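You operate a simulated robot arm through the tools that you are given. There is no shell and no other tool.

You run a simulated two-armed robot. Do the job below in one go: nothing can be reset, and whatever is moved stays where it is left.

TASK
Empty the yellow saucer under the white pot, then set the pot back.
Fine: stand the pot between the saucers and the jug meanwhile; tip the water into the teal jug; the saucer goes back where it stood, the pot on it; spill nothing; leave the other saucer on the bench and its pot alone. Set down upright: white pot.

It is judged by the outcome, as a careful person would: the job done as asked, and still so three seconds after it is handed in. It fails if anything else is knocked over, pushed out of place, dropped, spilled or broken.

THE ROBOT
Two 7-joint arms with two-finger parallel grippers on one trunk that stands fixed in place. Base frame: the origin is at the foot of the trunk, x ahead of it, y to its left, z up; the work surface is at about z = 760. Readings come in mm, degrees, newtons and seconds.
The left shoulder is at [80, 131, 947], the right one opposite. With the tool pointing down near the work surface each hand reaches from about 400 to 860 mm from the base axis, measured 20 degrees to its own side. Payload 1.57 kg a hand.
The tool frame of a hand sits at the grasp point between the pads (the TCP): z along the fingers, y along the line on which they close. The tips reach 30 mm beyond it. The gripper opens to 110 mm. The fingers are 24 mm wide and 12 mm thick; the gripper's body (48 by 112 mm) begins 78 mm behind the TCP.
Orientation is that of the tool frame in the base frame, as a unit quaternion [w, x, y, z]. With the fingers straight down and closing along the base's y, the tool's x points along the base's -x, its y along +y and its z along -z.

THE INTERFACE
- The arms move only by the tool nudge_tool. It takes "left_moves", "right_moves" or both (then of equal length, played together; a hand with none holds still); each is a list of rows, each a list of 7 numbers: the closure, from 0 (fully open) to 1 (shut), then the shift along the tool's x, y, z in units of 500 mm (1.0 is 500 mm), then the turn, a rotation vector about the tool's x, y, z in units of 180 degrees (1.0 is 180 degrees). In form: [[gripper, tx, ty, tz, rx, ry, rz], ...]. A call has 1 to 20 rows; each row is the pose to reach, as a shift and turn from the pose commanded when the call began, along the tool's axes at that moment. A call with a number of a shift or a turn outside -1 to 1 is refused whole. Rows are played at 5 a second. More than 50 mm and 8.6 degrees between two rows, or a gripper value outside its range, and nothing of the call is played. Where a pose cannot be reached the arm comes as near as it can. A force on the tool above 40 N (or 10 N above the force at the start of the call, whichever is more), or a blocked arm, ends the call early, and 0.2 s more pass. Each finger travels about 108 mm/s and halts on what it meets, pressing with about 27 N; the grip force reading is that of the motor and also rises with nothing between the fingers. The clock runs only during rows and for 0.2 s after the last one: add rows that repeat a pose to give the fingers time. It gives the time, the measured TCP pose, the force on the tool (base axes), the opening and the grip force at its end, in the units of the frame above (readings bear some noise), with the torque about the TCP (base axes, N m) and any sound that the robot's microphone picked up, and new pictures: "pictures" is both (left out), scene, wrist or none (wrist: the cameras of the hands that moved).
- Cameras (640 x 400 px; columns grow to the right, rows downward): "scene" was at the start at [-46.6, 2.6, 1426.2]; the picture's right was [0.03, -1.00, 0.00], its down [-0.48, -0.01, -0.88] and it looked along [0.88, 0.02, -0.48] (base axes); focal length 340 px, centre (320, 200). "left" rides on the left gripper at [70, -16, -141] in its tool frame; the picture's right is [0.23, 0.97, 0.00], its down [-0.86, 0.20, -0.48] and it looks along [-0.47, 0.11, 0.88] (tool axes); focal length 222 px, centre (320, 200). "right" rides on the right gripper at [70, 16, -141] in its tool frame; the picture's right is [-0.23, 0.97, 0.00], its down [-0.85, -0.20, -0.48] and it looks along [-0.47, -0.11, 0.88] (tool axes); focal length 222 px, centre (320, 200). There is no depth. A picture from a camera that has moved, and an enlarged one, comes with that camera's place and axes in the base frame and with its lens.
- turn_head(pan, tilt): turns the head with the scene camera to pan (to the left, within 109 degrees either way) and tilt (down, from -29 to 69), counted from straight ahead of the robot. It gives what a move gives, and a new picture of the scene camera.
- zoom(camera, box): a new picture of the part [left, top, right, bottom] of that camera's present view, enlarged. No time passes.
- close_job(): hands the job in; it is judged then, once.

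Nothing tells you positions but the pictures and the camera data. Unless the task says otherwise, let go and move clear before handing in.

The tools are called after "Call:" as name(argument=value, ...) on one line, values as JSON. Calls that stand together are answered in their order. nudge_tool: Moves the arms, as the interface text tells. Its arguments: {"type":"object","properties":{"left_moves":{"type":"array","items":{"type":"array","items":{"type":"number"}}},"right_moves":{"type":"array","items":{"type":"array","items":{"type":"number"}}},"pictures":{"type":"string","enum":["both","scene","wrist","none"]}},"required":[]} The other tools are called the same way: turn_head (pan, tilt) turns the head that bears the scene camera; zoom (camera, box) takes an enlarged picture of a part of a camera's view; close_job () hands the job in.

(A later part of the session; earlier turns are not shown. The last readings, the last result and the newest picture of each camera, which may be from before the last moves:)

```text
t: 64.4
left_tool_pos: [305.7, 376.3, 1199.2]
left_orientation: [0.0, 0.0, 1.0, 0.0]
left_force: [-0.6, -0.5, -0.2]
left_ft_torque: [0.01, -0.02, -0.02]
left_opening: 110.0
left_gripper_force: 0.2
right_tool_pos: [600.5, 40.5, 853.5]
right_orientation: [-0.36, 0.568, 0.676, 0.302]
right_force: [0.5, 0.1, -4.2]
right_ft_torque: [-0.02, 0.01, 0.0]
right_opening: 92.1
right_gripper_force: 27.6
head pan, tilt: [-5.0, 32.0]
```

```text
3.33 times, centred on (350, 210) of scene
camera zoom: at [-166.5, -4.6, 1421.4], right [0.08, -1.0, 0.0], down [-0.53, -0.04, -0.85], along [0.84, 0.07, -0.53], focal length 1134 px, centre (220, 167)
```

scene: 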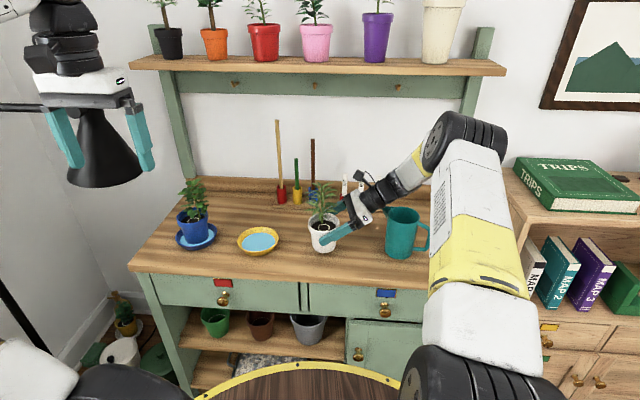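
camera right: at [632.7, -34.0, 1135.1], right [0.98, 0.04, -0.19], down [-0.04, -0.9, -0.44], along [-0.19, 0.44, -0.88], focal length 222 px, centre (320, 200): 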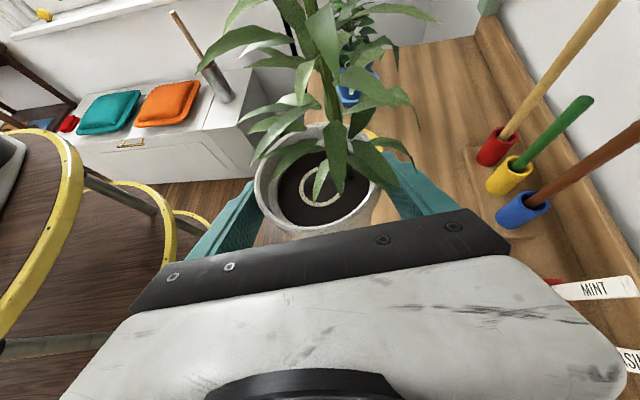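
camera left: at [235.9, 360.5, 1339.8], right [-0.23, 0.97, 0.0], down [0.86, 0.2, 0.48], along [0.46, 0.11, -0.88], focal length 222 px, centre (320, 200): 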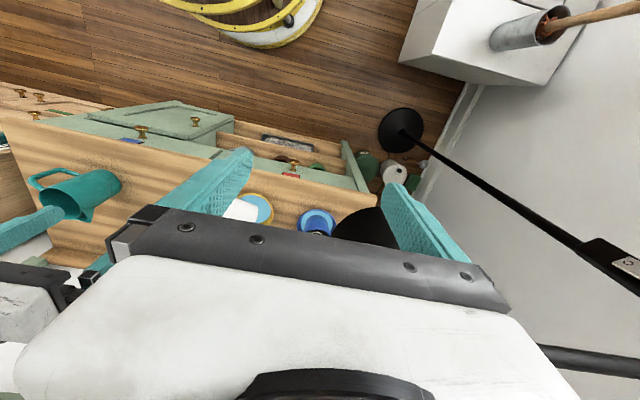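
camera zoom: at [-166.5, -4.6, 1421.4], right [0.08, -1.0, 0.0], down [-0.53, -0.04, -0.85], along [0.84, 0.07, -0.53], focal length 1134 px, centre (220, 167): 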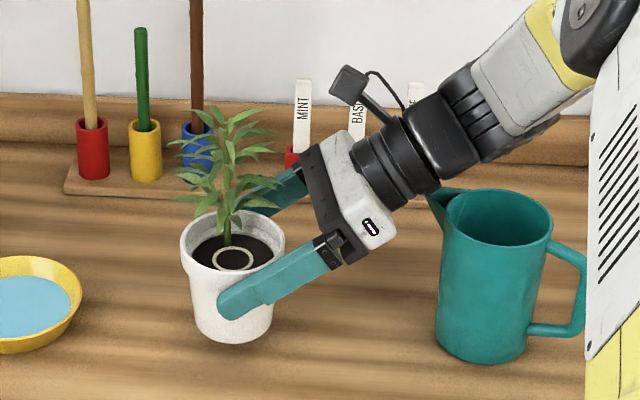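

About 15 mm to go, and the hand clears the jug. I'll lower in 3 mm steps to feel for the bench.

Call:
nudge_tool(right_moves=[[0.6, -0.005, 0, 0.0033, 0, 0, 0], [0.6, -0.01, 0, 0.0067, 0, 0, 0], [0.6, -0.0149, 0, 0.01, 0, 0, 0], [0.6, -0.0199, 0, 0.0134, 0, 0, 0], [0.6, -0.0249, 0, 0.0167, 0, 0, 0]], pictures="none")

Call:
zoom(camera="scene", box=[290, 190, 370, 260])

```text
t: 65.6
left_tool_pos: [304.3, 376.5, 1198.8]
left_orientation: [-0.001, 0.0, 1.0, 0.0]
left_force: [0.2, 0.2, -0.8]
left_ft_torque: [-0.01, -0.02, -0.01]
left_opening: 109.6
left_gripper_force: 0.1
right_tool_pos: [601.8, 38.9, 839.2]
right_orientation: [-0.36, 0.567, 0.677, 0.301]
right_force: [0.1, -0.8, -2.8]
right_ft_torque: [-0.02, -0.04, 0.01]
right_opening: 92.3
right_gripper_force: 26.9
head pan, tilt: [-5.0, 32.0]
```

```text
5.71 times, centred on (330, 225) of scene
camera zoom: at [-166.5, -4.6, 1421.4], right [0.08, -1.0, 0.0], down [-0.53, -0.04, -0.85], along [0.84, 0.07, -0.53], focal length 1945 px, centre (263, 57)
```

zoom: 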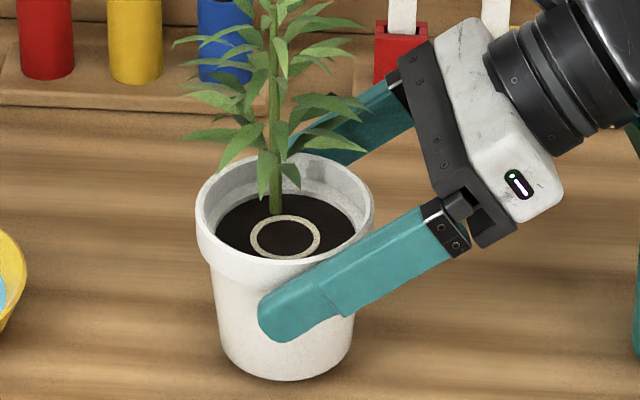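

Call:
nudge_tool(right_moves=[[0.6, -0.0033, 0, 0.0022, 0, 0, 0], [0.6, -0.0066, 0, 0.0045, 0, 0, 0], [0.6, -0.01, 0, 0.0067, 0, 0, 0]], pictures="none")

```text
t: 66.4
left_tool_pos: [306.0, 377.1, 1198.5]
left_orientation: [-0.001, 0.0, 1.0, 0.0]
left_force: [0.3, 0.0, -0.2]
left_ft_torque: [-0.01, 0.0, -0.02]
left_opening: 109.8
left_gripper_force: 0.1
right_tool_pos: [600.7, 40.8, 835.1]
right_orientation: [-0.36, 0.567, 0.677, 0.301]
right_force: [-1.5, -1.3, 0.8]
right_ft_torque: [-0.05, 0.21, 0.0]
right_opening: 92.1
right_gripper_force: 27.2
head pan, tilt: [-5.0, 32.0]
```

The bench now carries the pot. I'll open the fingers gently.

Call:
nudge_tool(right_moves=[[0.15, 0, 0, 0, 0, 0, 0], [0.14, 0, 0, 0, 0, 0, 0], [0.12, 0, 0, 0, 0, 0, 0], [0.1, 0, 0, 0, 0, 0, 0], [0.05, 0, 0, 0, 0, 0, 0], [0, 0, 0, 0, 0, 0, 0], [0, 0, 0, 0, 0, 0, 0]], pictures="wrist")

Call:
zoom(camera="scene", box=[290, 190, 370, 260])

```text
t: 68.0
left_tool_pos: [305.4, 376.0, 1198.3]
left_orientation: [-0.001, -0.001, 1.0, 0.0]
left_force: [-0.3, 0.7, 0.3]
left_ft_torque: [-0.03, -0.01, 0.04]
left_opening: 110.0
left_gripper_force: 0.1
right_tool_pos: [602.5, 40.6, 833.2]
right_orientation: [-0.36, 0.567, 0.677, 0.301]
right_force: [0.1, 0.4, 0.6]
right_ft_torque: [-0.03, 0.0, 0.0]
right_opening: 110.0
right_gripper_force: 0.0
head pan, tilt: [-5.0, 32.0]
camera right: at [632.4, -34.3, 969.9], right [0.98, 0.04, -0.19], down [-0.04, -0.9, -0.44], along [-0.19, 0.44, -0.88], focal length 222 px, centre (320, 200)
```

right: 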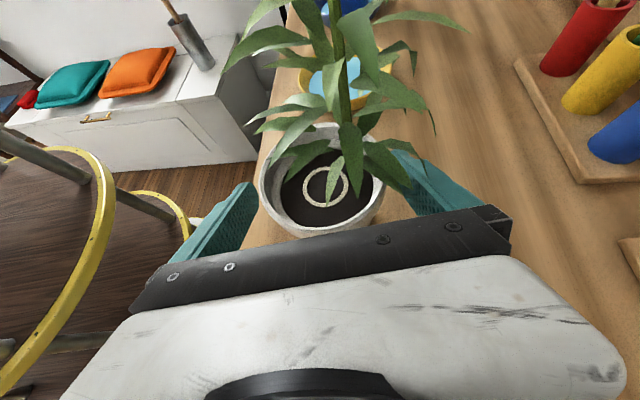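

```text
5.71 times, centred on (330, 225) of scene
camera zoom: at [-166.6, -4.6, 1421.4], right [0.08, -1.0, 0.0], down [-0.53, -0.04, -0.85], along [0.84, 0.07, -0.53], focal length 1945 px, centre (263, 57)
```

zoom: 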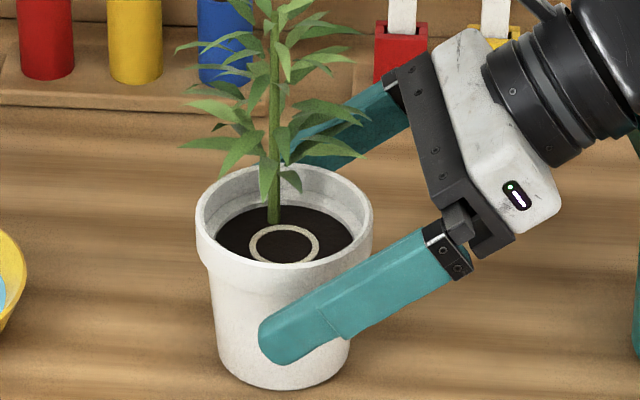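

The white pot stands upright on the bench. I'll back the hand out along the fingers and rise clear.

Call:
nudge_tool(right_moves=[[0, 0, 0, -0.02, 0, 0, 0], [0, 0, 0, -0.04, 0, 0, 0], [0, 0, 0, -0.06, 0, 0, 0], [0, 0, 0, -0.08, 0, 0, 0], [0, 0, 0, -0.1, 0, 0, 0], [0, 0, 0, -0.12, 0, 0, 0], [0, 0, 0, -0.14, 0, 0, 0], [0, 0, 0, -0.16, 0, 0, 0], [0, 0.033, 0, -0.182, 0, 0, 0], [0, 0.066, 0, -0.204, 0, 0, 0], [0, 0.1, 0, -0.227, 0, 0, 0], [0, 0.133, 0, -0.249, 0, 0, 0], [0, 0.133, 0, -0.249, 0, 0, 0]], pictures="scene")

```text
t: 70.8
left_tool_pos: [304.3, 376.2, 1199.4]
left_orientation: [-0.001, 0.0, 1.0, 0.0]
left_force: [-0.1, -0.5, 0.1]
left_ft_torque: [0.01, -0.01, 0.0]
left_opening: 110.2
left_gripper_force: 0.1
right_tool_pos: [613.5, -26.0, 958.3]
right_orientation: [-0.361, 0.567, 0.677, 0.302]
right_force: [-0.1, 0.1, 0.0]
right_ft_torque: [0.01, 0.03, -0.05]
right_opening: 110.2
right_gripper_force: 0.1
head pan, tilt: [-5.0, 32.0]
```

scene: 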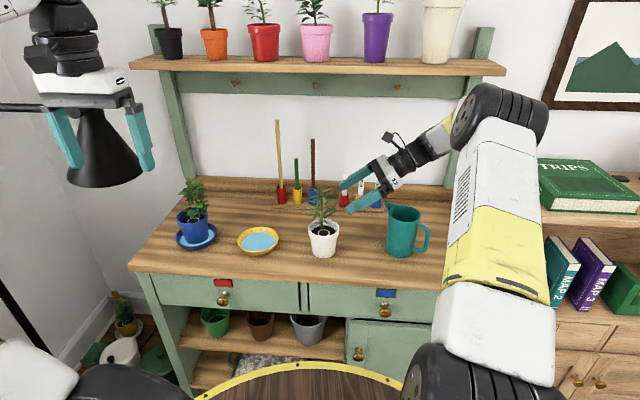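

The pot stands well by itself. Next I'll rise, turn the fingers down, and go look at the saucer from above.

Call:
nudge_tool(right_moves=[[0, 0.0133, 0, -0.0089, 0, -0.0311, 0], [0, 0.0266, 0, -0.0178, 0, -0.0622, 0], [0, 0.0399, 0, -0.0267, 0, -0.0933, 0], [0, 0.0532, 0, -0.0356, 0, -0.1244, 0], [0, 0.0665, 0, -0.0446, 0, -0.1556, 0], [0, 0.0797, 0, -0.0535, 0, -0.1867, 0], [0, 0.093, 0, -0.0624, 0, -0.2178, 0], [0, 0.1063, 0, -0.0713, 0, -0.2489, 0], [0, 0.1196, 0, -0.0802, 0, -0.28, 0], [0, 0.1329, 0, -0.0891, 0, -0.3111, 0], [0, 0.1329, 0, -0.0891, 0, -0.3111, 0]], pictures="none")

```text
t: 73.2
left_tool_pos: [305.9, 377.0, 1199.2]
left_orientation: [0.0, 0.0, 1.0, 0.0]
left_force: [0.3, 0.1, -0.1]
left_ft_torque: [-0.01, -0.02, -0.02]
left_opening: 109.9
left_gripper_force: 0.1
right_tool_pos: [613.0, -23.8, 1037.0]
right_orientation: [0.001, 0.643, 0.766, 0.0]
right_force: [-0.6, 0.1, -0.3]
right_ft_torque: [0.01, 0.01, -0.06]
right_opening: 109.9
right_gripper_force: 0.0
head pan, tilt: [-5.0, 32.0]
```

Call:
nudge_tool(right_moves=[[0, 0.0389, -0.0074, 0.0039, 0, 0, -0.0318], [0, 0.0777, -0.0147, 0.0077, 0, 0, -0.0635], [0, 0.1166, -0.0221, 0.0116, 0, 0, -0.0953], [0, 0.1555, -0.0294, 0.0154, 0, 0, -0.127], [0, 0.1944, -0.0368, 0.0193, 0, 0, -0.1588], [0, 0.2332, -0.0441, 0.0231, 0, 0, -0.1905], [0, 0.2721, -0.0515, 0.027, 0, 0, -0.2223], [0, 0.311, -0.0589, 0.0309, 0, 0, -0.2541], [0, 0.3499, -0.0662, 0.0347, 0, 0, -0.2858], [0, 0.3887, -0.0736, 0.0386, 0, 0, -0.3176], [0, 0.4276, -0.0809, 0.0424, 0, 0, -0.3493], [0, 0.4665, -0.0883, 0.0463, 0, 0, -0.3811], [0, 0.5053, -0.0956, 0.0501, 0, 0, -0.4128], [0, 0.5442, -0.103, 0.054, 0, 0, -0.4446], [0, 0.5442, -0.103, 0.054, 0, 0, -0.4446]], pictures="both")

```text
t: 76.4
left_tool_pos: [305.4, 376.4, 1199.1]
left_orientation: [-0.001, 0.0, 1.0, 0.0]
left_force: [0.5, 0.6, -0.1]
left_ft_torque: [0.0, -0.02, 0.01]
left_opening: 110.0
left_gripper_force: 0.0
right_tool_pos: [513.9, 234.2, 1011.8]
right_orientation: [0.001, -0.002, 1.0, 0.0]
right_force: [0.2, -0.6, -0.8]
right_ft_torque: [-0.02, -0.02, 0.02]
right_opening: 109.8
right_gripper_force: 0.1
head pan, tilt: [-5.0, 32.0]
camera right: at [446.3, 250.6, 1152.7], right [0.23, 0.97, 0.0], down [0.86, -0.2, 0.48], along [0.47, -0.11, -0.88], focal length 222 px, centre (320, 200)
```

scene: 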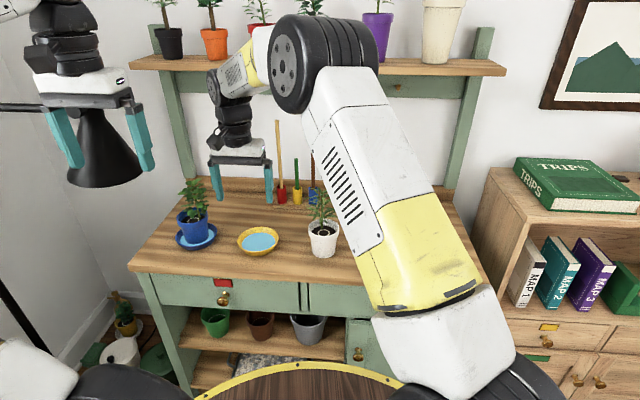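
right: 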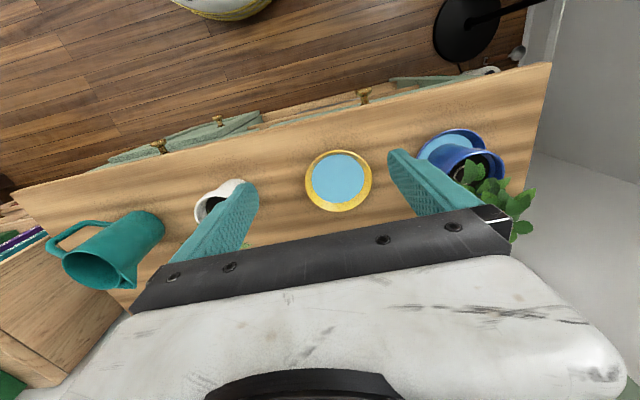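

Good view of the saucer from above. I'll zoom in for measurement, including the blue saucer for reference.

Call:
zoom(camera="right", box=[290, 130, 390, 230])

Call:
zoom(camera="right", box=[290, 100, 530, 250])

Call:
zoom(camera="scene", box=[160, 170, 300, 260])

```text
4.00 times, centred on (340, 180) of right
camera zoom: at [446.3, 250.6, 1152.7], right [0.23, 0.97, 0.0], down [0.86, -0.2, 0.48], along [0.47, -0.11, -0.88], focal length 888 px, centre (240, 280)
```

zoom: 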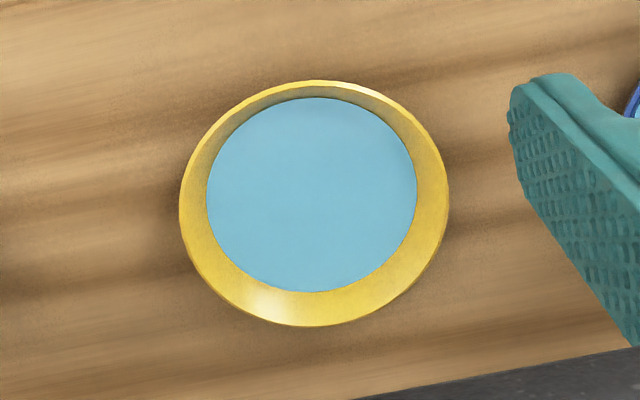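

```text
2.67 times, centred on (410, 175) of right
camera zoom: at [446.3, 250.6, 1152.7], right [0.23, 0.97, 0.0], down [0.86, -0.2, 0.48], along [0.47, -0.11, -0.88], focal length 592 px, centre (80, 267)
```

zoom: 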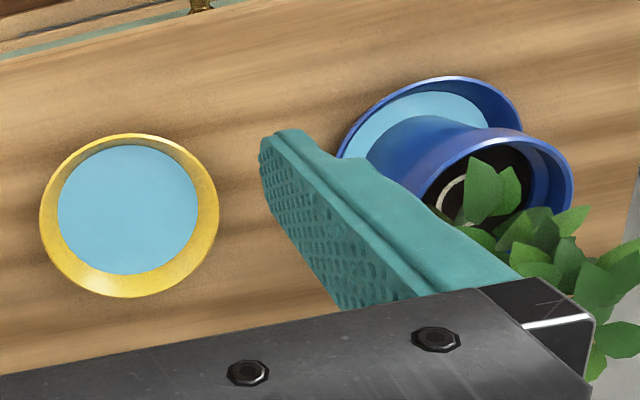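

```text
4.44 times, centred on (230, 215) of scene
camera zoom: at [-166.7, -4.5, 1421.4], right [0.08, -1.0, 0.0], down [-0.53, -0.04, -0.85], along [0.84, 0.07, -0.53], focal length 1512 px, centre (720, 133)
```

zoom: 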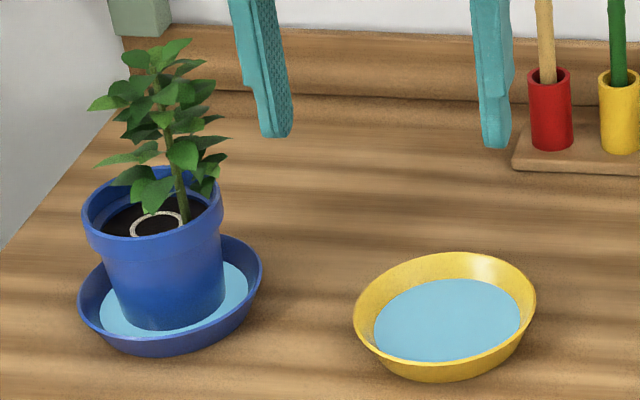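

The saucer measures as centred at (611, 246), rim z≈785, about 121 mm across, walls flared about 28 degrees; it has shifted about 10 mm from where it stood (about 621, 240), which I'll correct when setting it back. Before touching it I'll rehearse the grasp attitude and the pour in the air, starting with the grasp attitude.

Call:
nudge_tool(right_moves=[[0, 0, 0, 0, -0.0101, -0.0101, 0.0408], [0, 0, 0, 0, -0.0203, -0.0203, 0.0815], [0, 0, 0, 0, -0.0304, -0.0304, 0.1223], [0, 0, 0, 0, -0.0406, -0.0406, 0.163], [0, 0, 0, 0, -0.0508, -0.0508, 0.2038], [0, 0, 0, 0, -0.0609, -0.0609, 0.2446], [0, 0, 0, 0, -0.071, -0.071, 0.2853], [0, 0, 0, 0, -0.0812, -0.0812, 0.3261], [0, 0, 0, 0, -0.0914, -0.0914, 0.3668], [0, 0, 0, 0, -0.1015, -0.1015, 0.4076], [0, 0, 0, 0, -0.1117, -0.1117, 0.4483], [0, 0, 0, 0, -0.1218, -0.1218, 0.4891], [0, 0, 0, 0, -0.1218, -0.1218, 0.4891]], pictures="both")

```text
t: 79.2
left_tool_pos: [304.8, 376.9, 1198.2]
left_orientation: [0.0, 0.0, 1.0, 0.0]
left_force: [-0.1, 0.5, 0.4]
left_ft_torque: [0.02, 0.01, 0.0]
left_opening: 110.0
left_gripper_force: 0.0
right_tool_pos: [514.8, 234.1, 1011.9]
right_orientation: [0.171, 0.686, 0.686, 0.171]
right_force: [-0.1, -0.7, 0.1]
right_ft_torque: [-0.03, 0.03, 0.0]
right_opening: 109.9
right_gripper_force: 0.1
head pan, tilt: [-5.0, 32.0]
camera right: at [464.8, 303.4, 1144.1], right [0.86, -0.23, 0.46], down [-0.4, -0.86, 0.33], along [0.32, -0.47, -0.83], focal length 222 px, centre (320, 200)
```

scene: 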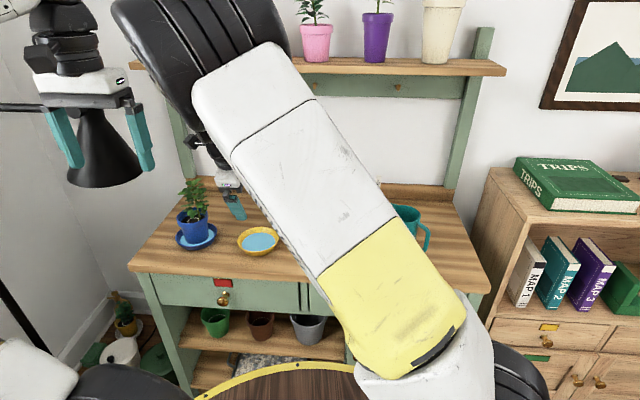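
right: 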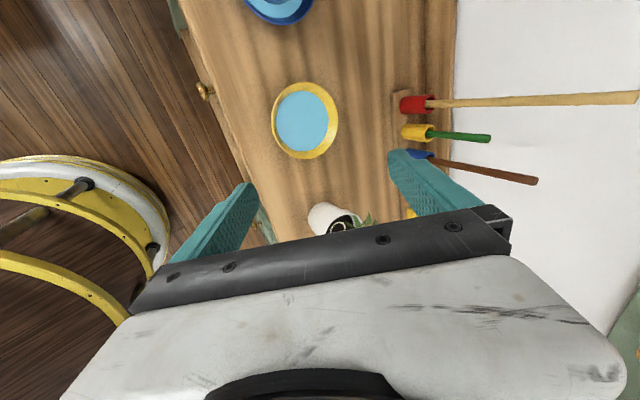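

The attitude is reachable. Next I'll rehearse carrying across to beside the jug at this height.

Call:
nudge_tool(right_moves=[[0, -0.038, 0.0042, 0.0022, 0, 0, 0], [0, -0.076, 0.0084, 0.0045, 0, 0, 0], [0, -0.114, 0.0127, 0.0067, 0, 0, 0], [0, -0.152, 0.0169, 0.009, 0, 0, 0], [0, -0.19, 0.0211, 0.0112, 0, 0, 0], [0, -0.228, 0.0253, 0.0135, 0, 0, 0], [0, -0.266, 0.0296, 0.0157, 0, 0, 0], [0, -0.304, 0.0338, 0.018, 0, 0, 0], [0, -0.342, 0.038, 0.0202, 0, 0, 0], [0, -0.38, 0.0422, 0.0224, 0, 0, 0], [0, -0.418, 0.0464, 0.0247, 0, 0, 0], [0, -0.456, 0.0507, 0.0269, 0, 0, 0], [0, -0.494, 0.0549, 0.0292, 0, 0, 0], [0, -0.532, 0.0591, 0.0314, 0, 0, 0], [0, -0.57, 0.0633, 0.0337, 0, 0, 0], [0, -0.608, 0.0676, 0.0359, 0, 0, 0], [0, -0.646, 0.0718, 0.0382, 0, 0, 0], [0, -0.684, 0.076, 0.0404, 0, 0, 0], [0, -0.684, 0.076, 0.0404, 0, 0, 0]], pictures="scene")

```text
t: 83.2
left_tool_pos: [304.9, 377.2, 1199.9]
left_orientation: [-0.002, 0.0, 1.0, 0.0]
left_force: [-0.3, 0.3, 0.5]
left_ft_torque: [0.01, -0.01, -0.01]
left_opening: 109.7
left_gripper_force: 0.1
right_tool_pos: [559.6, -106.9, 1011.9]
right_orientation: [0.17, 0.686, 0.687, 0.17]
right_force: [-0.1, 0.4, -0.6]
right_ft_torque: [0.0, 0.01, -0.01]
right_opening: 110.1
right_gripper_force: 0.0
head pan, tilt: [-5.0, 32.0]
```

scene: 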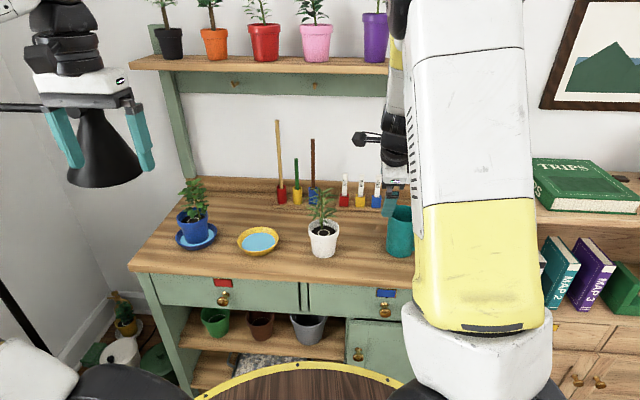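

Now the rehearsal of the pouring roll itself, 100 degrees about a fixed lip point, empty-handed and high above the jug.

Call:
nudge_tool(right_moves=[[0, -0.0052, 0.0069, -0.0129, 0, 0.035, 0.0186], [0, -0.0121, 0.0134, -0.0252, 0, 0.0701, 0.0372], [0, -0.0207, 0.0195, -0.0366, 0, 0.1051, 0.0558], [0, -0.0309, 0.025, -0.047, 0, 0.1402, 0.0744], [0, -0.0424, 0.0299, -0.0562, 0, 0.1752, 0.093], [0, -0.0552, 0.034, -0.0641, 0, 0.2103, 0.1117], [0, -0.0689, 0.0374, -0.0704, 0, 0.2453, 0.1303], [0, -0.0835, 0.04, -0.0753, 0, 0.2803, 0.1489], [0, -0.0986, 0.0417, -0.0785, 0, 0.3154, 0.1675], [0, -0.114, 0.0425, -0.08, 0, 0.3504, 0.1861], [0, -0.1295, 0.0424, -0.0798, 0, 0.3854, 0.2047], [0, -0.1449, 0.0414, -0.0779, 0, 0.4205, 0.2233], [0, -0.1599, 0.0395, -0.0743, 0, 0.4555, 0.242], [0, -0.1743, 0.0367, -0.0691, 0, 0.4906, 0.2606], [0, -0.1743, 0.0367, -0.0691, 0, 0.4906, 0.2606]], pictures="both")

```text
t: 86.4
left_tool_pos: [305.2, 377.1, 1198.5]
left_orientation: [0.0, 0.001, 1.0, 0.0]
left_force: [0.4, -0.4, -0.5]
left_ft_torque: [0.03, 0.0, 0.0]
left_opening: 109.9
left_gripper_force: 0.0
right_tool_pos: [558.9, -195.5, 1050.9]
right_orientation: [-0.416, 0.572, 0.308, 0.636]
right_force: [0.2, -0.4, 0.1]
right_ft_torque: [-0.01, 0.0, 0.04]
right_opening: 110.0
right_gripper_force: 0.0
head pan, tilt: [-5.0, 32.0]
camera right: at [507.9, -338.0, 1095.3], right [0.86, -0.41, -0.3], down [-0.4, -0.17, -0.9], along [0.31, 0.9, -0.31], focal length 222 px, centre (320, 200)
```

scene: 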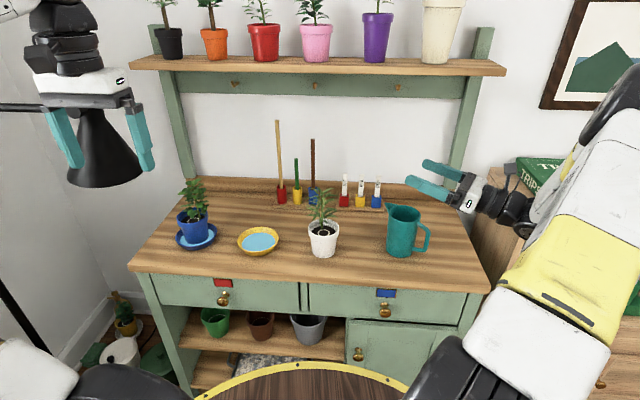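
right: 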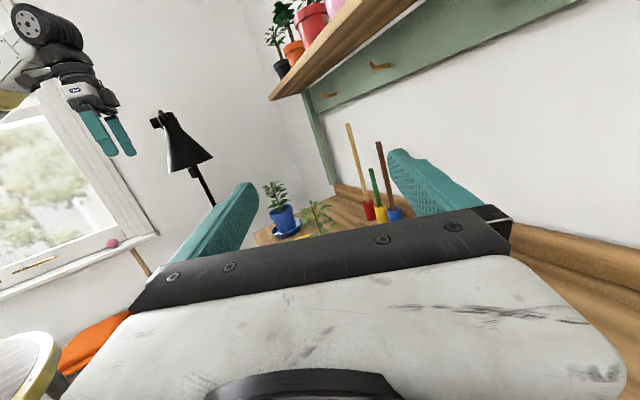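

The whole pour roll is reachable. While the jug is in clear view I'll lower 70 mm to the true pouring height as a last rehearsal, and measure the jug.

Call:
nudge_tool(right_moves=[[0, -0.0276, 0.0023, -0.0043, 0, 0, 0], [0, -0.0552, 0.0046, -0.0086, 0, 0, 0], [0, -0.0827, 0.0068, -0.0129, 0, 0, 0], [0, -0.1103, 0.0091, -0.0172, 0, 0, 0], [0, -0.1379, 0.0114, -0.0215, 0, 0, 0], [0, -0.1379, 0.0114, -0.0215, 0, 0, 0]], pictures="none")

Call:
zoom(camera="scene", box=[360, 160, 480, 270])

```text
t: 87.8
left_tool_pos: [305.3, 376.3, 1197.5]
left_orientation: [-0.001, 0.0, 1.0, 0.0]
left_force: [0.1, -0.5, 0.4]
left_ft_torque: [-0.02, -0.02, -0.01]
left_opening: 110.1
left_gripper_force: 0.0
right_tool_pos: [558.0, -195.9, 980.4]
right_orientation: [-0.416, 0.572, 0.31, 0.635]
right_force: [0.4, 0.0, 0.0]
right_ft_torque: [-0.01, 0.01, 0.0]
right_opening: 109.8
right_gripper_force: 0.0
head pan, tilt: [-5.0, 32.0]
```

```text
3.64 times, centred on (420, 215) of scene
camera zoom: at [-166.7, -4.7, 1421.4], right [0.08, -1.0, 0.0], down [-0.53, -0.04, -0.85], along [0.84, 0.07, -0.53], focal length 1238 px, centre (-44, 146)
```

zoom: 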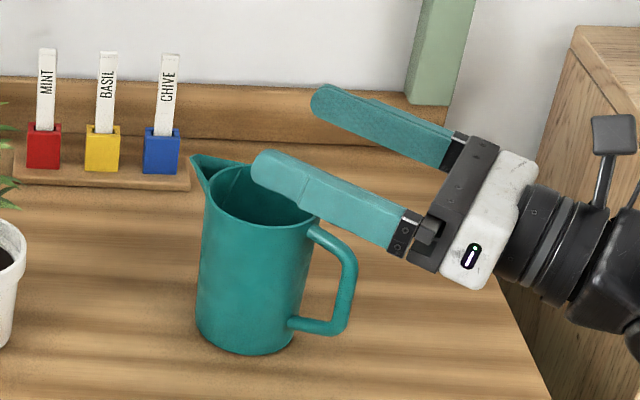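

The lowered pose works too. I'll return to the untilted attitude, from which the wrist camera can see the jug's mouth directly.

Call:
nudge_tool(right_moves=[[0, 0.0023, -0.0062, 0.0116, 0, -0.035, -0.0186], [0, 0.0045, -0.0123, 0.0233, 0, -0.0701, -0.0372], [0, 0.0068, -0.0185, 0.0349, 0, -0.1051, -0.0558], [0, 0.009, -0.0247, 0.0465, 0, -0.1402, -0.0744], [0, 0.0113, -0.0309, 0.0581, 0, -0.1752, -0.093], [0, 0.0135, -0.037, 0.0698, 0, -0.2103, -0.1117], [0, 0.0158, -0.0432, 0.0814, 0, -0.2453, -0.1303], [0, 0.0181, -0.0494, 0.093, 0, -0.2803, -0.1489], [0, 0.0203, -0.0555, 0.1047, 0, -0.3154, -0.1675], [0, 0.0226, -0.0617, 0.1163, 0, -0.3504, -0.1861], [0, 0.0248, -0.0679, 0.1279, 0, -0.3854, -0.2047], [0, 0.0271, -0.0741, 0.1395, 0, -0.4205, -0.2233], [0, 0.0293, -0.0802, 0.1512, 0, -0.4555, -0.242], [0, 0.0316, -0.0864, 0.1628, 0, -0.4906, -0.2606], [0, 0.0316, -0.0864, 0.1628, 0, -0.4906, -0.2606]], pictures="wrist")

Call:
zoom(camera="right", box=[230, 110, 430, 235])

```text
t: 91.0
left_tool_pos: [306.1, 376.3, 1198.7]
left_orientation: [-0.001, 0.0, 1.0, 0.001]
left_force: [0.8, -0.9, 0.2]
left_ft_torque: [0.0, 0.03, -0.03]
left_opening: 110.2
left_gripper_force: 0.0
right_tool_pos: [559.0, -107.2, 1011.6]
right_orientation: [0.171, 0.686, 0.686, 0.171]
right_force: [-0.8, -0.4, 0.3]
right_ft_torque: [-0.02, 0.03, 0.01]
right_opening: 110.1
right_gripper_force: 0.0
head pan, tilt: [-5.0, 32.0]
camera right: at [508.8, -37.8, 1144.1], right [0.86, -0.23, 0.46], down [-0.4, -0.86, 0.33], along [0.32, -0.47, -0.83], focal length 222 px, centre (320, 200)
```

right: 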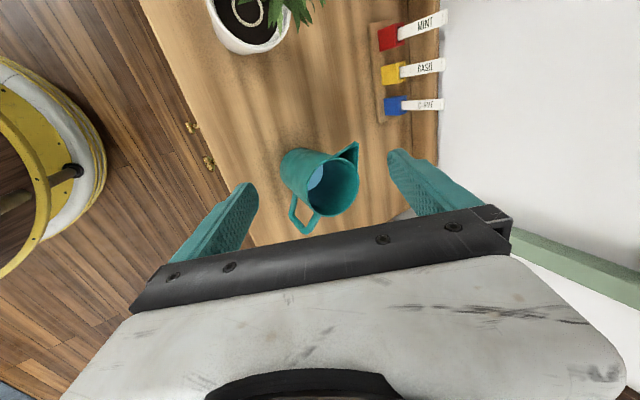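

```text
3.20 times, centred on (330, 172) of right
camera zoom: at [508.8, -37.8, 1144.1], right [0.86, -0.23, 0.46], down [-0.4, -0.86, 0.33], along [0.32, -0.47, -0.83], focal length 711 px, centre (288, 288)
```

zoom: 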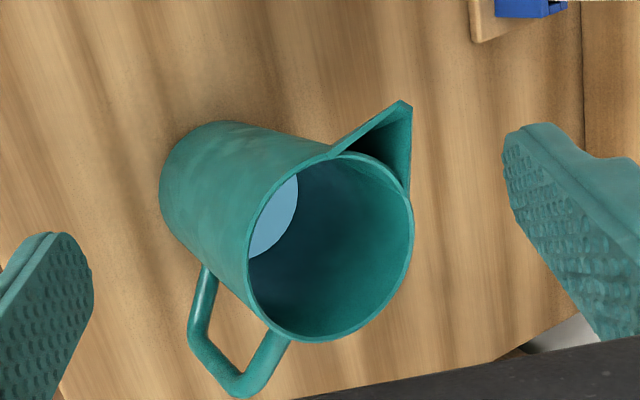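

The jug's mouth centre is about (631, -175, 884). I'll carry the empty hand back over the saucer's near side, narrowing the fingers to about 30 mm.

Call:
nudge_tool(right_moves=[[0, 0.0392, -0.0064, -0.0019, 0, 0, 0], [0, 0.0784, -0.0128, -0.0039, 0, 0, 0], [0, 0.1177, -0.0192, -0.0058, 0, 0, 0], [0, 0.1569, -0.0256, -0.0077, 0, 0, 0], [0, 0.1961, -0.0319, -0.0097, 0, 0, 0], [0, 0.2353, -0.0383, -0.0116, 0, 0, 0], [0, 0.2746, -0.0447, -0.0135, 0, 0, 0], [0, 0.3138, -0.0511, -0.0155, 0, 0, 0], [0, 0.353, -0.0575, -0.0174, 0, 0, 0], [0, 0.3922, -0.0639, -0.0193, 0, 0, 0], [0, 0.4314, -0.0703, -0.0213, 0, 0, 0], [0, 0.4707, -0.0767, -0.0232, 0, 0, 0], [0.2, 0.5099, -0.0831, -0.0251, 0, 0, 0], [0.4, 0.5491, -0.0894, -0.0271, 0, 0, 0], [0.6, 0.5883, -0.0958, -0.029, 0, 0, 0], [0.727, 0.6276, -0.1022, -0.0309, 0, 0, 0], [0.727, 0.6668, -0.1086, -0.0329, 0, 0, 0], [0.727, 0.706, -0.115, -0.0348, 0, 0, 0], [0.727, 0.706, -0.115, -0.0348, 0, 0, 0]], pictures="both")

```text
t: 95.0
left_tool_pos: [306.2, 376.2, 1198.4]
left_orientation: [-0.001, 0.0, 1.0, 0.0]
left_force: [0.4, 0.0, 0.2]
left_ft_torque: [-0.03, -0.01, 0.03]
left_opening: 109.8
left_gripper_force: 0.1
right_tool_pos: [500.6, 245.6, 1000.6]
right_orientation: [0.17, 0.686, 0.687, 0.171]
right_force: [-0.1, -0.2, 0.4]
right_ft_torque: [0.0, 0.0, -0.01]
right_opening: 29.7
right_gripper_force: 0.1
head pan, tilt: [-5.0, 32.0]
camera right: at [449.5, 315.1, 1132.8], right [0.86, -0.23, 0.46], down [-0.4, -0.86, 0.33], along [0.32, -0.47, -0.83], focal length 222 px, centre (320, 200)
```

scene: 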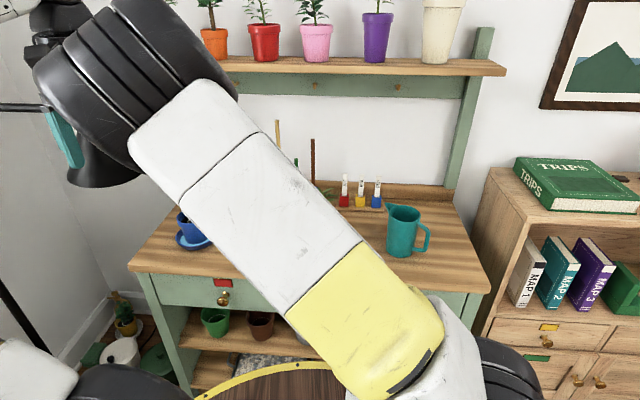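
right: 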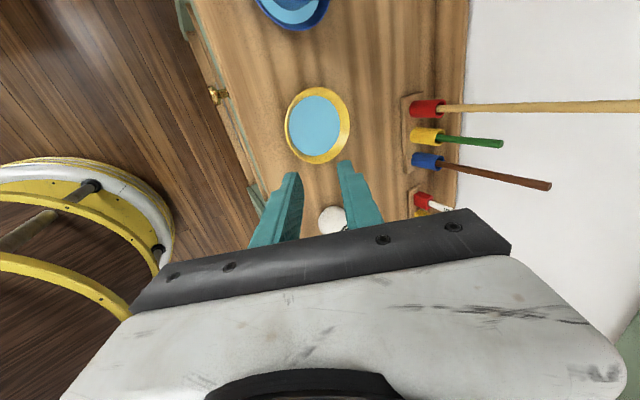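

The saucer again measures (611.5, 247). I'll descend to a pre-grasp 60 mm short, on the line of the saucer's near wall.

Call:
nudge_tool(right_moves=[[0.727, 0.0002, -0.011, 0.0272, 0, 0, 0], [0.727, 0.0004, -0.0219, 0.0543, 0, 0, 0], [0.727, 0.0005, -0.0329, 0.0815, 0, 0, 0], [0.727, 0.0007, -0.0438, 0.1086, 0, 0, 0], [0.727, 0.0009, -0.0548, 0.1358, 0, 0, 0], [0.727, 0.0011, -0.0658, 0.1629, 0, 0, 0], [0.727, 0.0013, -0.0767, 0.19, 0, 0, 0], [0.727, 0.0014, -0.0877, 0.2172, 0, 0, 0], [0.727, 0.0016, -0.0986, 0.2444, 0, 0, 0], [0.727, 0.0018, -0.1096, 0.2715, 0, 0, 0], [0.727, 0.0018, -0.1096, 0.2715, 0, 0, 0]], pictures="both")

Call:
zoom(camera="right", box=[220, 50, 420, 230])

```text
t: 97.4
left_tool_pos: [305.6, 376.6, 1198.1]
left_orientation: [-0.001, 0.0, 1.0, 0.0]
left_force: [0.2, 0.3, 0.4]
left_ft_torque: [0.02, 0.02, 0.03]
left_opening: 110.1
left_gripper_force: 0.1
right_tool_pos: [513.0, 247.1, 854.7]
right_orientation: [0.171, 0.686, 0.687, 0.171]
right_force: [-0.2, 0.6, 0.1]
right_ft_torque: [-0.01, 0.0, 0.02]
right_opening: 29.9
right_gripper_force: 0.1
head pan, tilt: [-5.0, 32.0]
camera right: at [463.2, 316.0, 987.0], right [0.86, -0.23, 0.46], down [-0.4, -0.86, 0.33], along [0.32, -0.47, -0.83], focal length 222 px, centre (320, 200)
```

scene: 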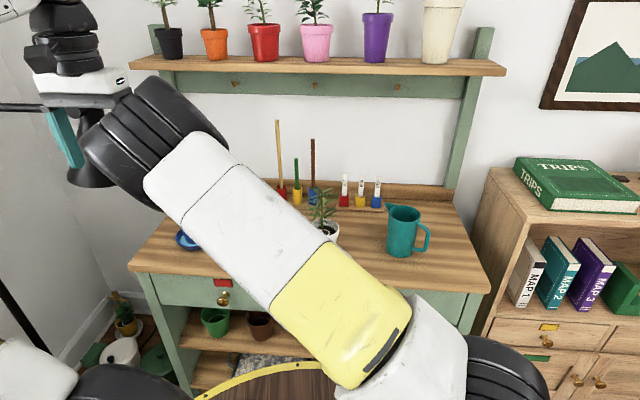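
right: 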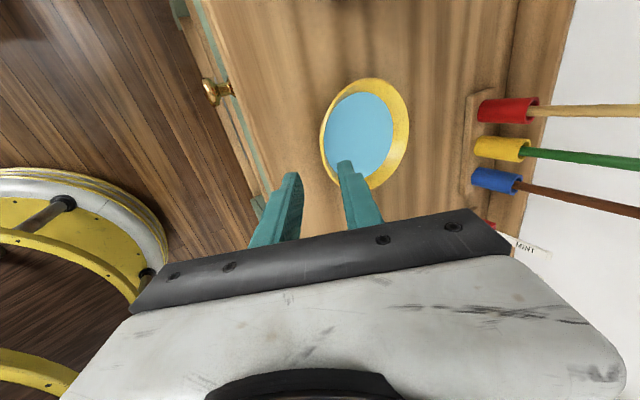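

```text
2.22 times, centred on (320, 140) of right
camera zoom: at [463.2, 316.0, 987.0], right [0.86, -0.23, 0.46], down [-0.4, -0.86, 0.33], along [0.32, -0.47, -0.83], focal length 494 px, centre (320, 333)
```

zoom: 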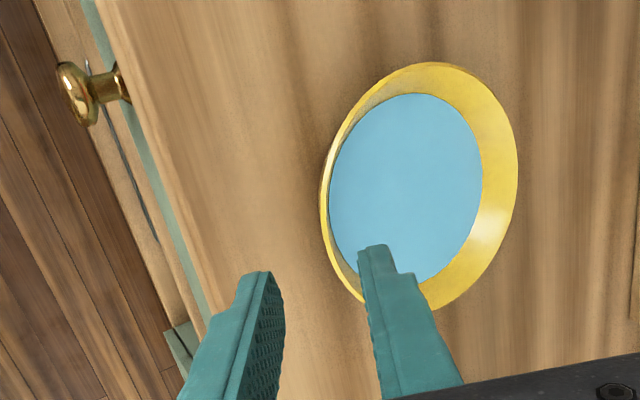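

The wall line passes about 3 mm off centre, so I'll correct that while advancing to just above the final grasp depth.

Call:
nudge_tool(right_moves=[[0.727, -0.0002, 0.0014, 0.014, 0, 0, 0], [0.727, -0.0005, 0.0027, 0.028, 0, 0, 0], [0.727, -0.0008, 0.0041, 0.042, 0, 0, 0], [0.727, -0.001, 0.0054, 0.056, 0, 0, 0], [0.727, -0.0012, 0.0054, 0.07, 0, 0, 0], [0.727, -0.0012, 0.0054, 0.084, 0, 0, 0], [0.727, -0.0012, 0.0054, 0.098, 0, 0, 0], [0.727, -0.0012, 0.0054, 0.1132, 0, 0, 0], [0.727, -0.0012, 0.0054, 0.1132, 0, 0, 0]], pictures="wrist")

Call:
zoom(camera="right", box=[240, 90, 400, 230])

```text
t: 99.4
left_tool_pos: [306.7, 378.4, 1199.0]
left_orientation: [0.0, 0.0, 1.0, 0.001]
left_force: [0.8, -0.3, -0.5]
left_ft_torque: [-0.01, 0.01, 0.02]
left_opening: 109.8
left_gripper_force: 0.0
right_tool_pos: [542.4, 246.5, 806.1]
right_orientation: [0.171, 0.686, 0.687, 0.17]
right_force: [1.3, -0.3, -0.2]
right_ft_torque: [0.02, -0.01, -0.01]
right_opening: 30.0
right_gripper_force: 0.1
head pan, tilt: [-5.0, 32.0]
camera right: at [492.4, 316.0, 938.1], right [0.86, -0.23, 0.46], down [-0.4, -0.86, 0.33], along [0.32, -0.47, -0.83], focal length 222 px, centre (320, 200)
```

right: 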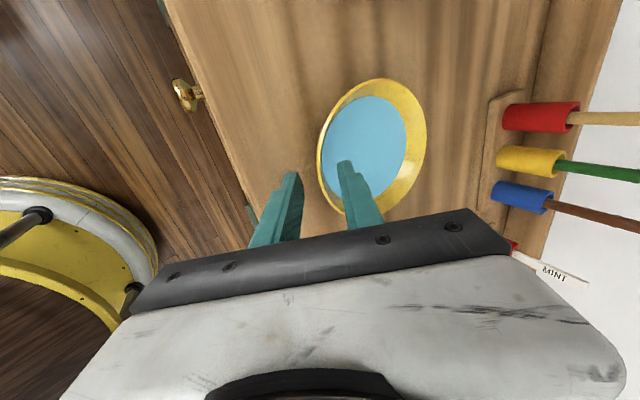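

```text
2.86 times, centred on (320, 160) of right
camera zoom: at [492.4, 316.0, 938.1], right [0.86, -0.23, 0.46], down [-0.4, -0.86, 0.33], along [0.32, -0.47, -0.83], focal length 635 px, centre (320, 314)
```

zoom: 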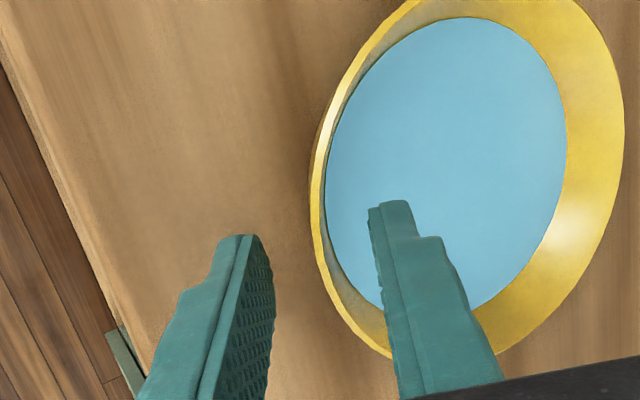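

The near wall lies between the fingers. I'll narrow to about 20 mm and go 7 mm deeper along the wall.

Call:
nudge_tool(right_moves=[[0.77, 0, 0, 0, 0, 0, 0], [0.82, 0, 0, 0, 0, 0, 0], [0.82, 0, 0, 0.004, 0, 0, 0], [0.82, 0, 0, 0.008, 0, 0, 0], [0.82, 0, 0, 0.012, 0, 0, 0], [0.82, 0, 0, 0.015, 0, 0, 0], [0.82, 0, 0, 0.015, 0, 0, 0]], pictures="wrist")

Call:
zoom(camera="right", box=[270, 120, 390, 220])

```text
t: 101.0
left_tool_pos: [306.0, 376.6, 1199.8]
left_orientation: [-0.001, 0.0, 1.0, 0.0]
left_force: [0.2, 0.0, 0.2]
left_ft_torque: [-0.01, 0.0, -0.03]
left_opening: 109.9
left_gripper_force: 0.1
right_tool_pos: [546.0, 245.6, 800.0]
right_orientation: [0.171, 0.686, 0.687, 0.17]
right_force: [0.5, 0.0, 0.1]
right_ft_torque: [0.01, 0.02, 0.0]
right_opening: 19.8
right_gripper_force: 0.1
head pan, tilt: [-5.0, 32.0]
camera right: at [495.8, 315.2, 932.0], right [0.86, -0.23, 0.46], down [-0.4, -0.86, 0.33], along [0.32, -0.47, -0.83], focal length 222 px, centre (320, 200)
```

right: 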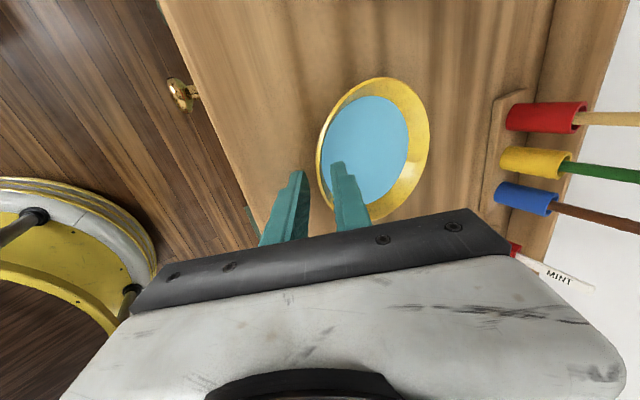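

```text
4.00 times, centred on (330, 170) of right
camera zoom: at [495.8, 315.2, 932.0], right [0.86, -0.23, 0.46], down [-0.4, -0.86, 0.33], along [0.32, -0.47, -0.83], focal length 888 px, centre (280, 320)
```

zoom: 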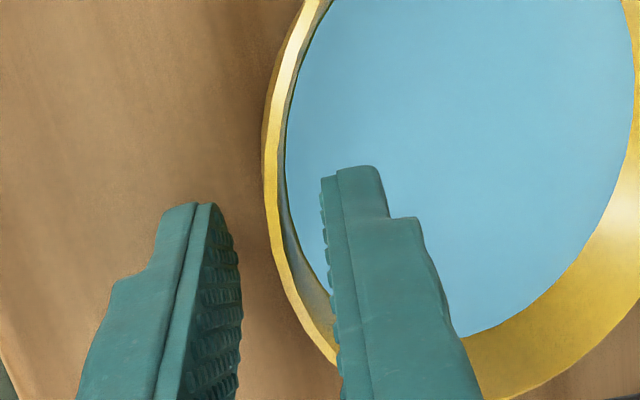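

Balanced on both sides of the wall. I'll close gently.

Call:
nudge_tool(right_moves=[[0.85, 0, 0, 0, 0, 0, 0], [0.88, 0, 0, 0, 0, 0, 0], [0.9, 0, 0, 0, 0, 0, 0], [0.92, 0, 0, 0, 0, 0, 0], [0.94, 0, 0, 0, 0, 0, 0], [0.96, 0, 0, 0, 0, 0, 0], [0.98, 0, 0, 0, 0, 0, 0], [1, 0, 0, 0, 0, 0, 0], [1, 0, 0, 0, 0, 0, 0]], pictures="wrist")

Call:
zoom(camera="right", box=[250, 60, 450, 220])

```text
t: 103.0
left_tool_pos: [305.4, 376.7, 1198.1]
left_orientation: [-0.002, 0.0, 1.0, 0.0]
left_force: [-0.2, 0.5, -0.1]
left_ft_torque: [-0.02, 0.02, 0.04]
left_opening: 110.0
left_gripper_force: 0.1
right_tool_pos: [546.9, 246.2, 800.8]
right_orientation: [0.17, 0.686, 0.687, 0.17]
right_force: [0.5, 0.3, -1.2]
right_ft_torque: [-0.02, 0.09, -0.01]
right_opening: 9.3
right_gripper_force: 26.5
head pan, tilt: [-5.0, 32.0]
camera right: at [495.8, 315.2, 932.0], right [0.86, -0.23, 0.46], down [-0.4, -0.86, 0.33], along [0.32, -0.47, -0.83], focal length 222 px, centre (320, 200)
```

right: 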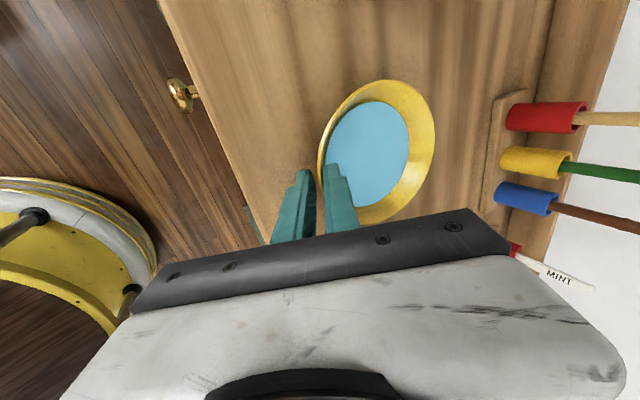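

```text
2.50 times, centred on (350, 140) of right
camera zoom: at [495.8, 315.2, 932.0], right [0.86, -0.23, 0.46], down [-0.4, -0.86, 0.33], along [0.32, -0.47, -0.83], focal length 555 px, centre (245, 350)
```

zoom: 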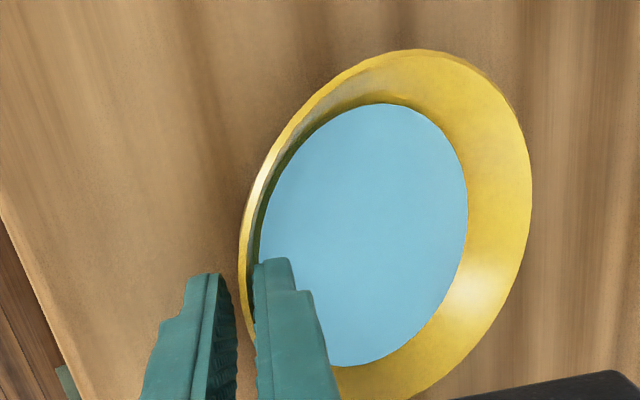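

The saucer seems to have tilted a little with its far side up as the fingers took hold. I'll check from the scene camera.

Call:
zoom(camera="scene", box=[160, 190, 300, 280])

Call:
zoom(camera="left", box=[180, 130, 380, 260])

```text
4.44 times, centred on (230, 235) of scene
camera zoom: at [-166.7, -4.5, 1421.4], right [0.08, -1.0, 0.0], down [-0.53, -0.04, -0.85], along [0.84, 0.07, -0.53], focal length 1512 px, centre (720, 44)
```

zoom: 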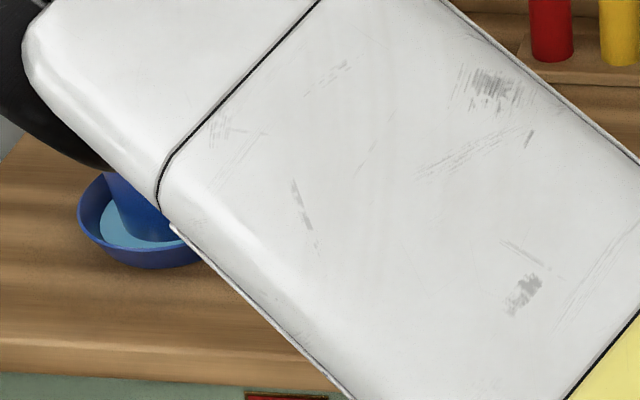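

```text
3.08 times, centred on (280, 195) of left
camera zoom: at [236.0, 360.7, 1339.7], right [-0.23, 0.97, 0.0], down [0.86, 0.2, 0.48], along [0.46, 0.11, -0.88], focal length 684 px, centre (443, 215)
```

zoom: 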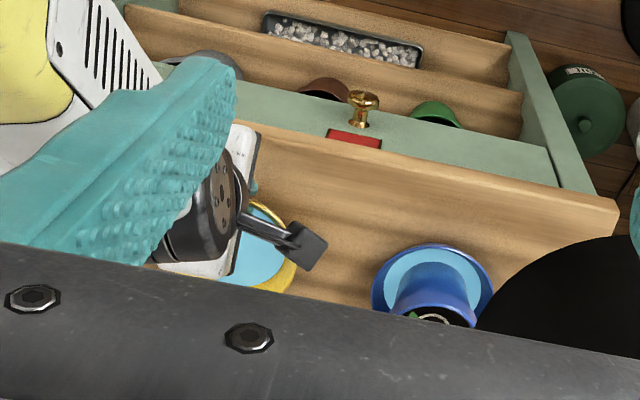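

The tilt is only about 2 to 3 degrees and the water is well within the rim. I'll lift very gently 15 mm and look again.

Call:
nudge_tool(right_moves=[[1, 0, 0.0028, -0.0053, 0, 0, 0], [1, 0, 0.0056, -0.0106, 0, 0, 0], [1, 0, 0.0084, -0.0159, 0, 0, 0], [1, 0, 0.0113, -0.0212, 0, 0, 0], [1, 0, 0.0141, -0.0265, 0, 0, 0], [1, 0, 0.0141, -0.0265, 0, 0, 0]], pictures="wrist")

Call:
zoom(camera="right", box=[250, 60, 450, 220])

```text
t: 104.4
left_tool_pos: [305.4, 377.4, 1198.2]
left_orientation: [-0.001, 0.0, 1.0, -0.001]
left_force: [0.3, 0.1, 0.5]
left_ft_torque: [0.03, -0.01, -0.04]
left_opening: 110.1
left_gripper_force: 0.0
right_tool_pos: [547.0, 247.2, 813.6]
right_orientation: [0.171, 0.685, 0.687, 0.171]
right_force: [-0.2, -0.5, -0.7]
right_ft_torque: [0.01, 0.05, -0.02]
right_opening: 9.3
right_gripper_force: 27.3
head pan, tilt: [-5.0, 32.0]
camera right: at [495.8, 315.6, 946.1], right [0.86, -0.23, 0.46], down [-0.4, -0.86, 0.33], along [0.32, -0.47, -0.83], focal length 222 px, centre (320, 200)
```

right: 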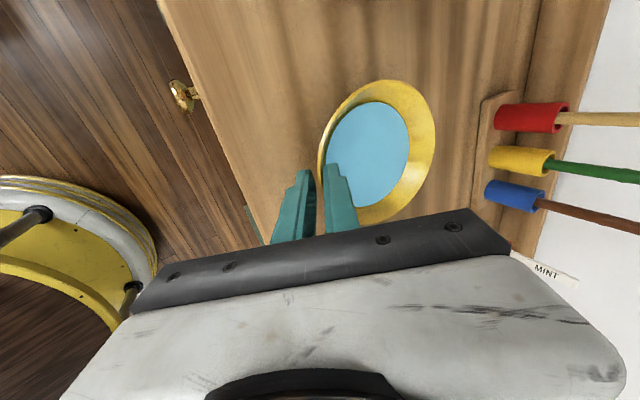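

```text
2.50 times, centred on (350, 140) of right
camera zoom: at [495.8, 315.6, 946.1], right [0.86, -0.23, 0.46], down [-0.4, -0.86, 0.33], along [0.32, -0.47, -0.83], focal length 555 px, centre (245, 350)
```

zoom: 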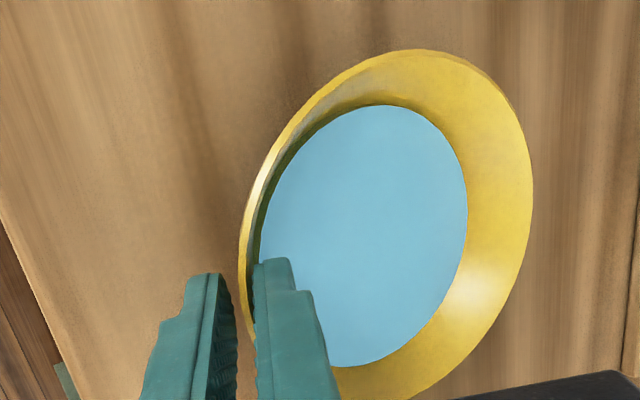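

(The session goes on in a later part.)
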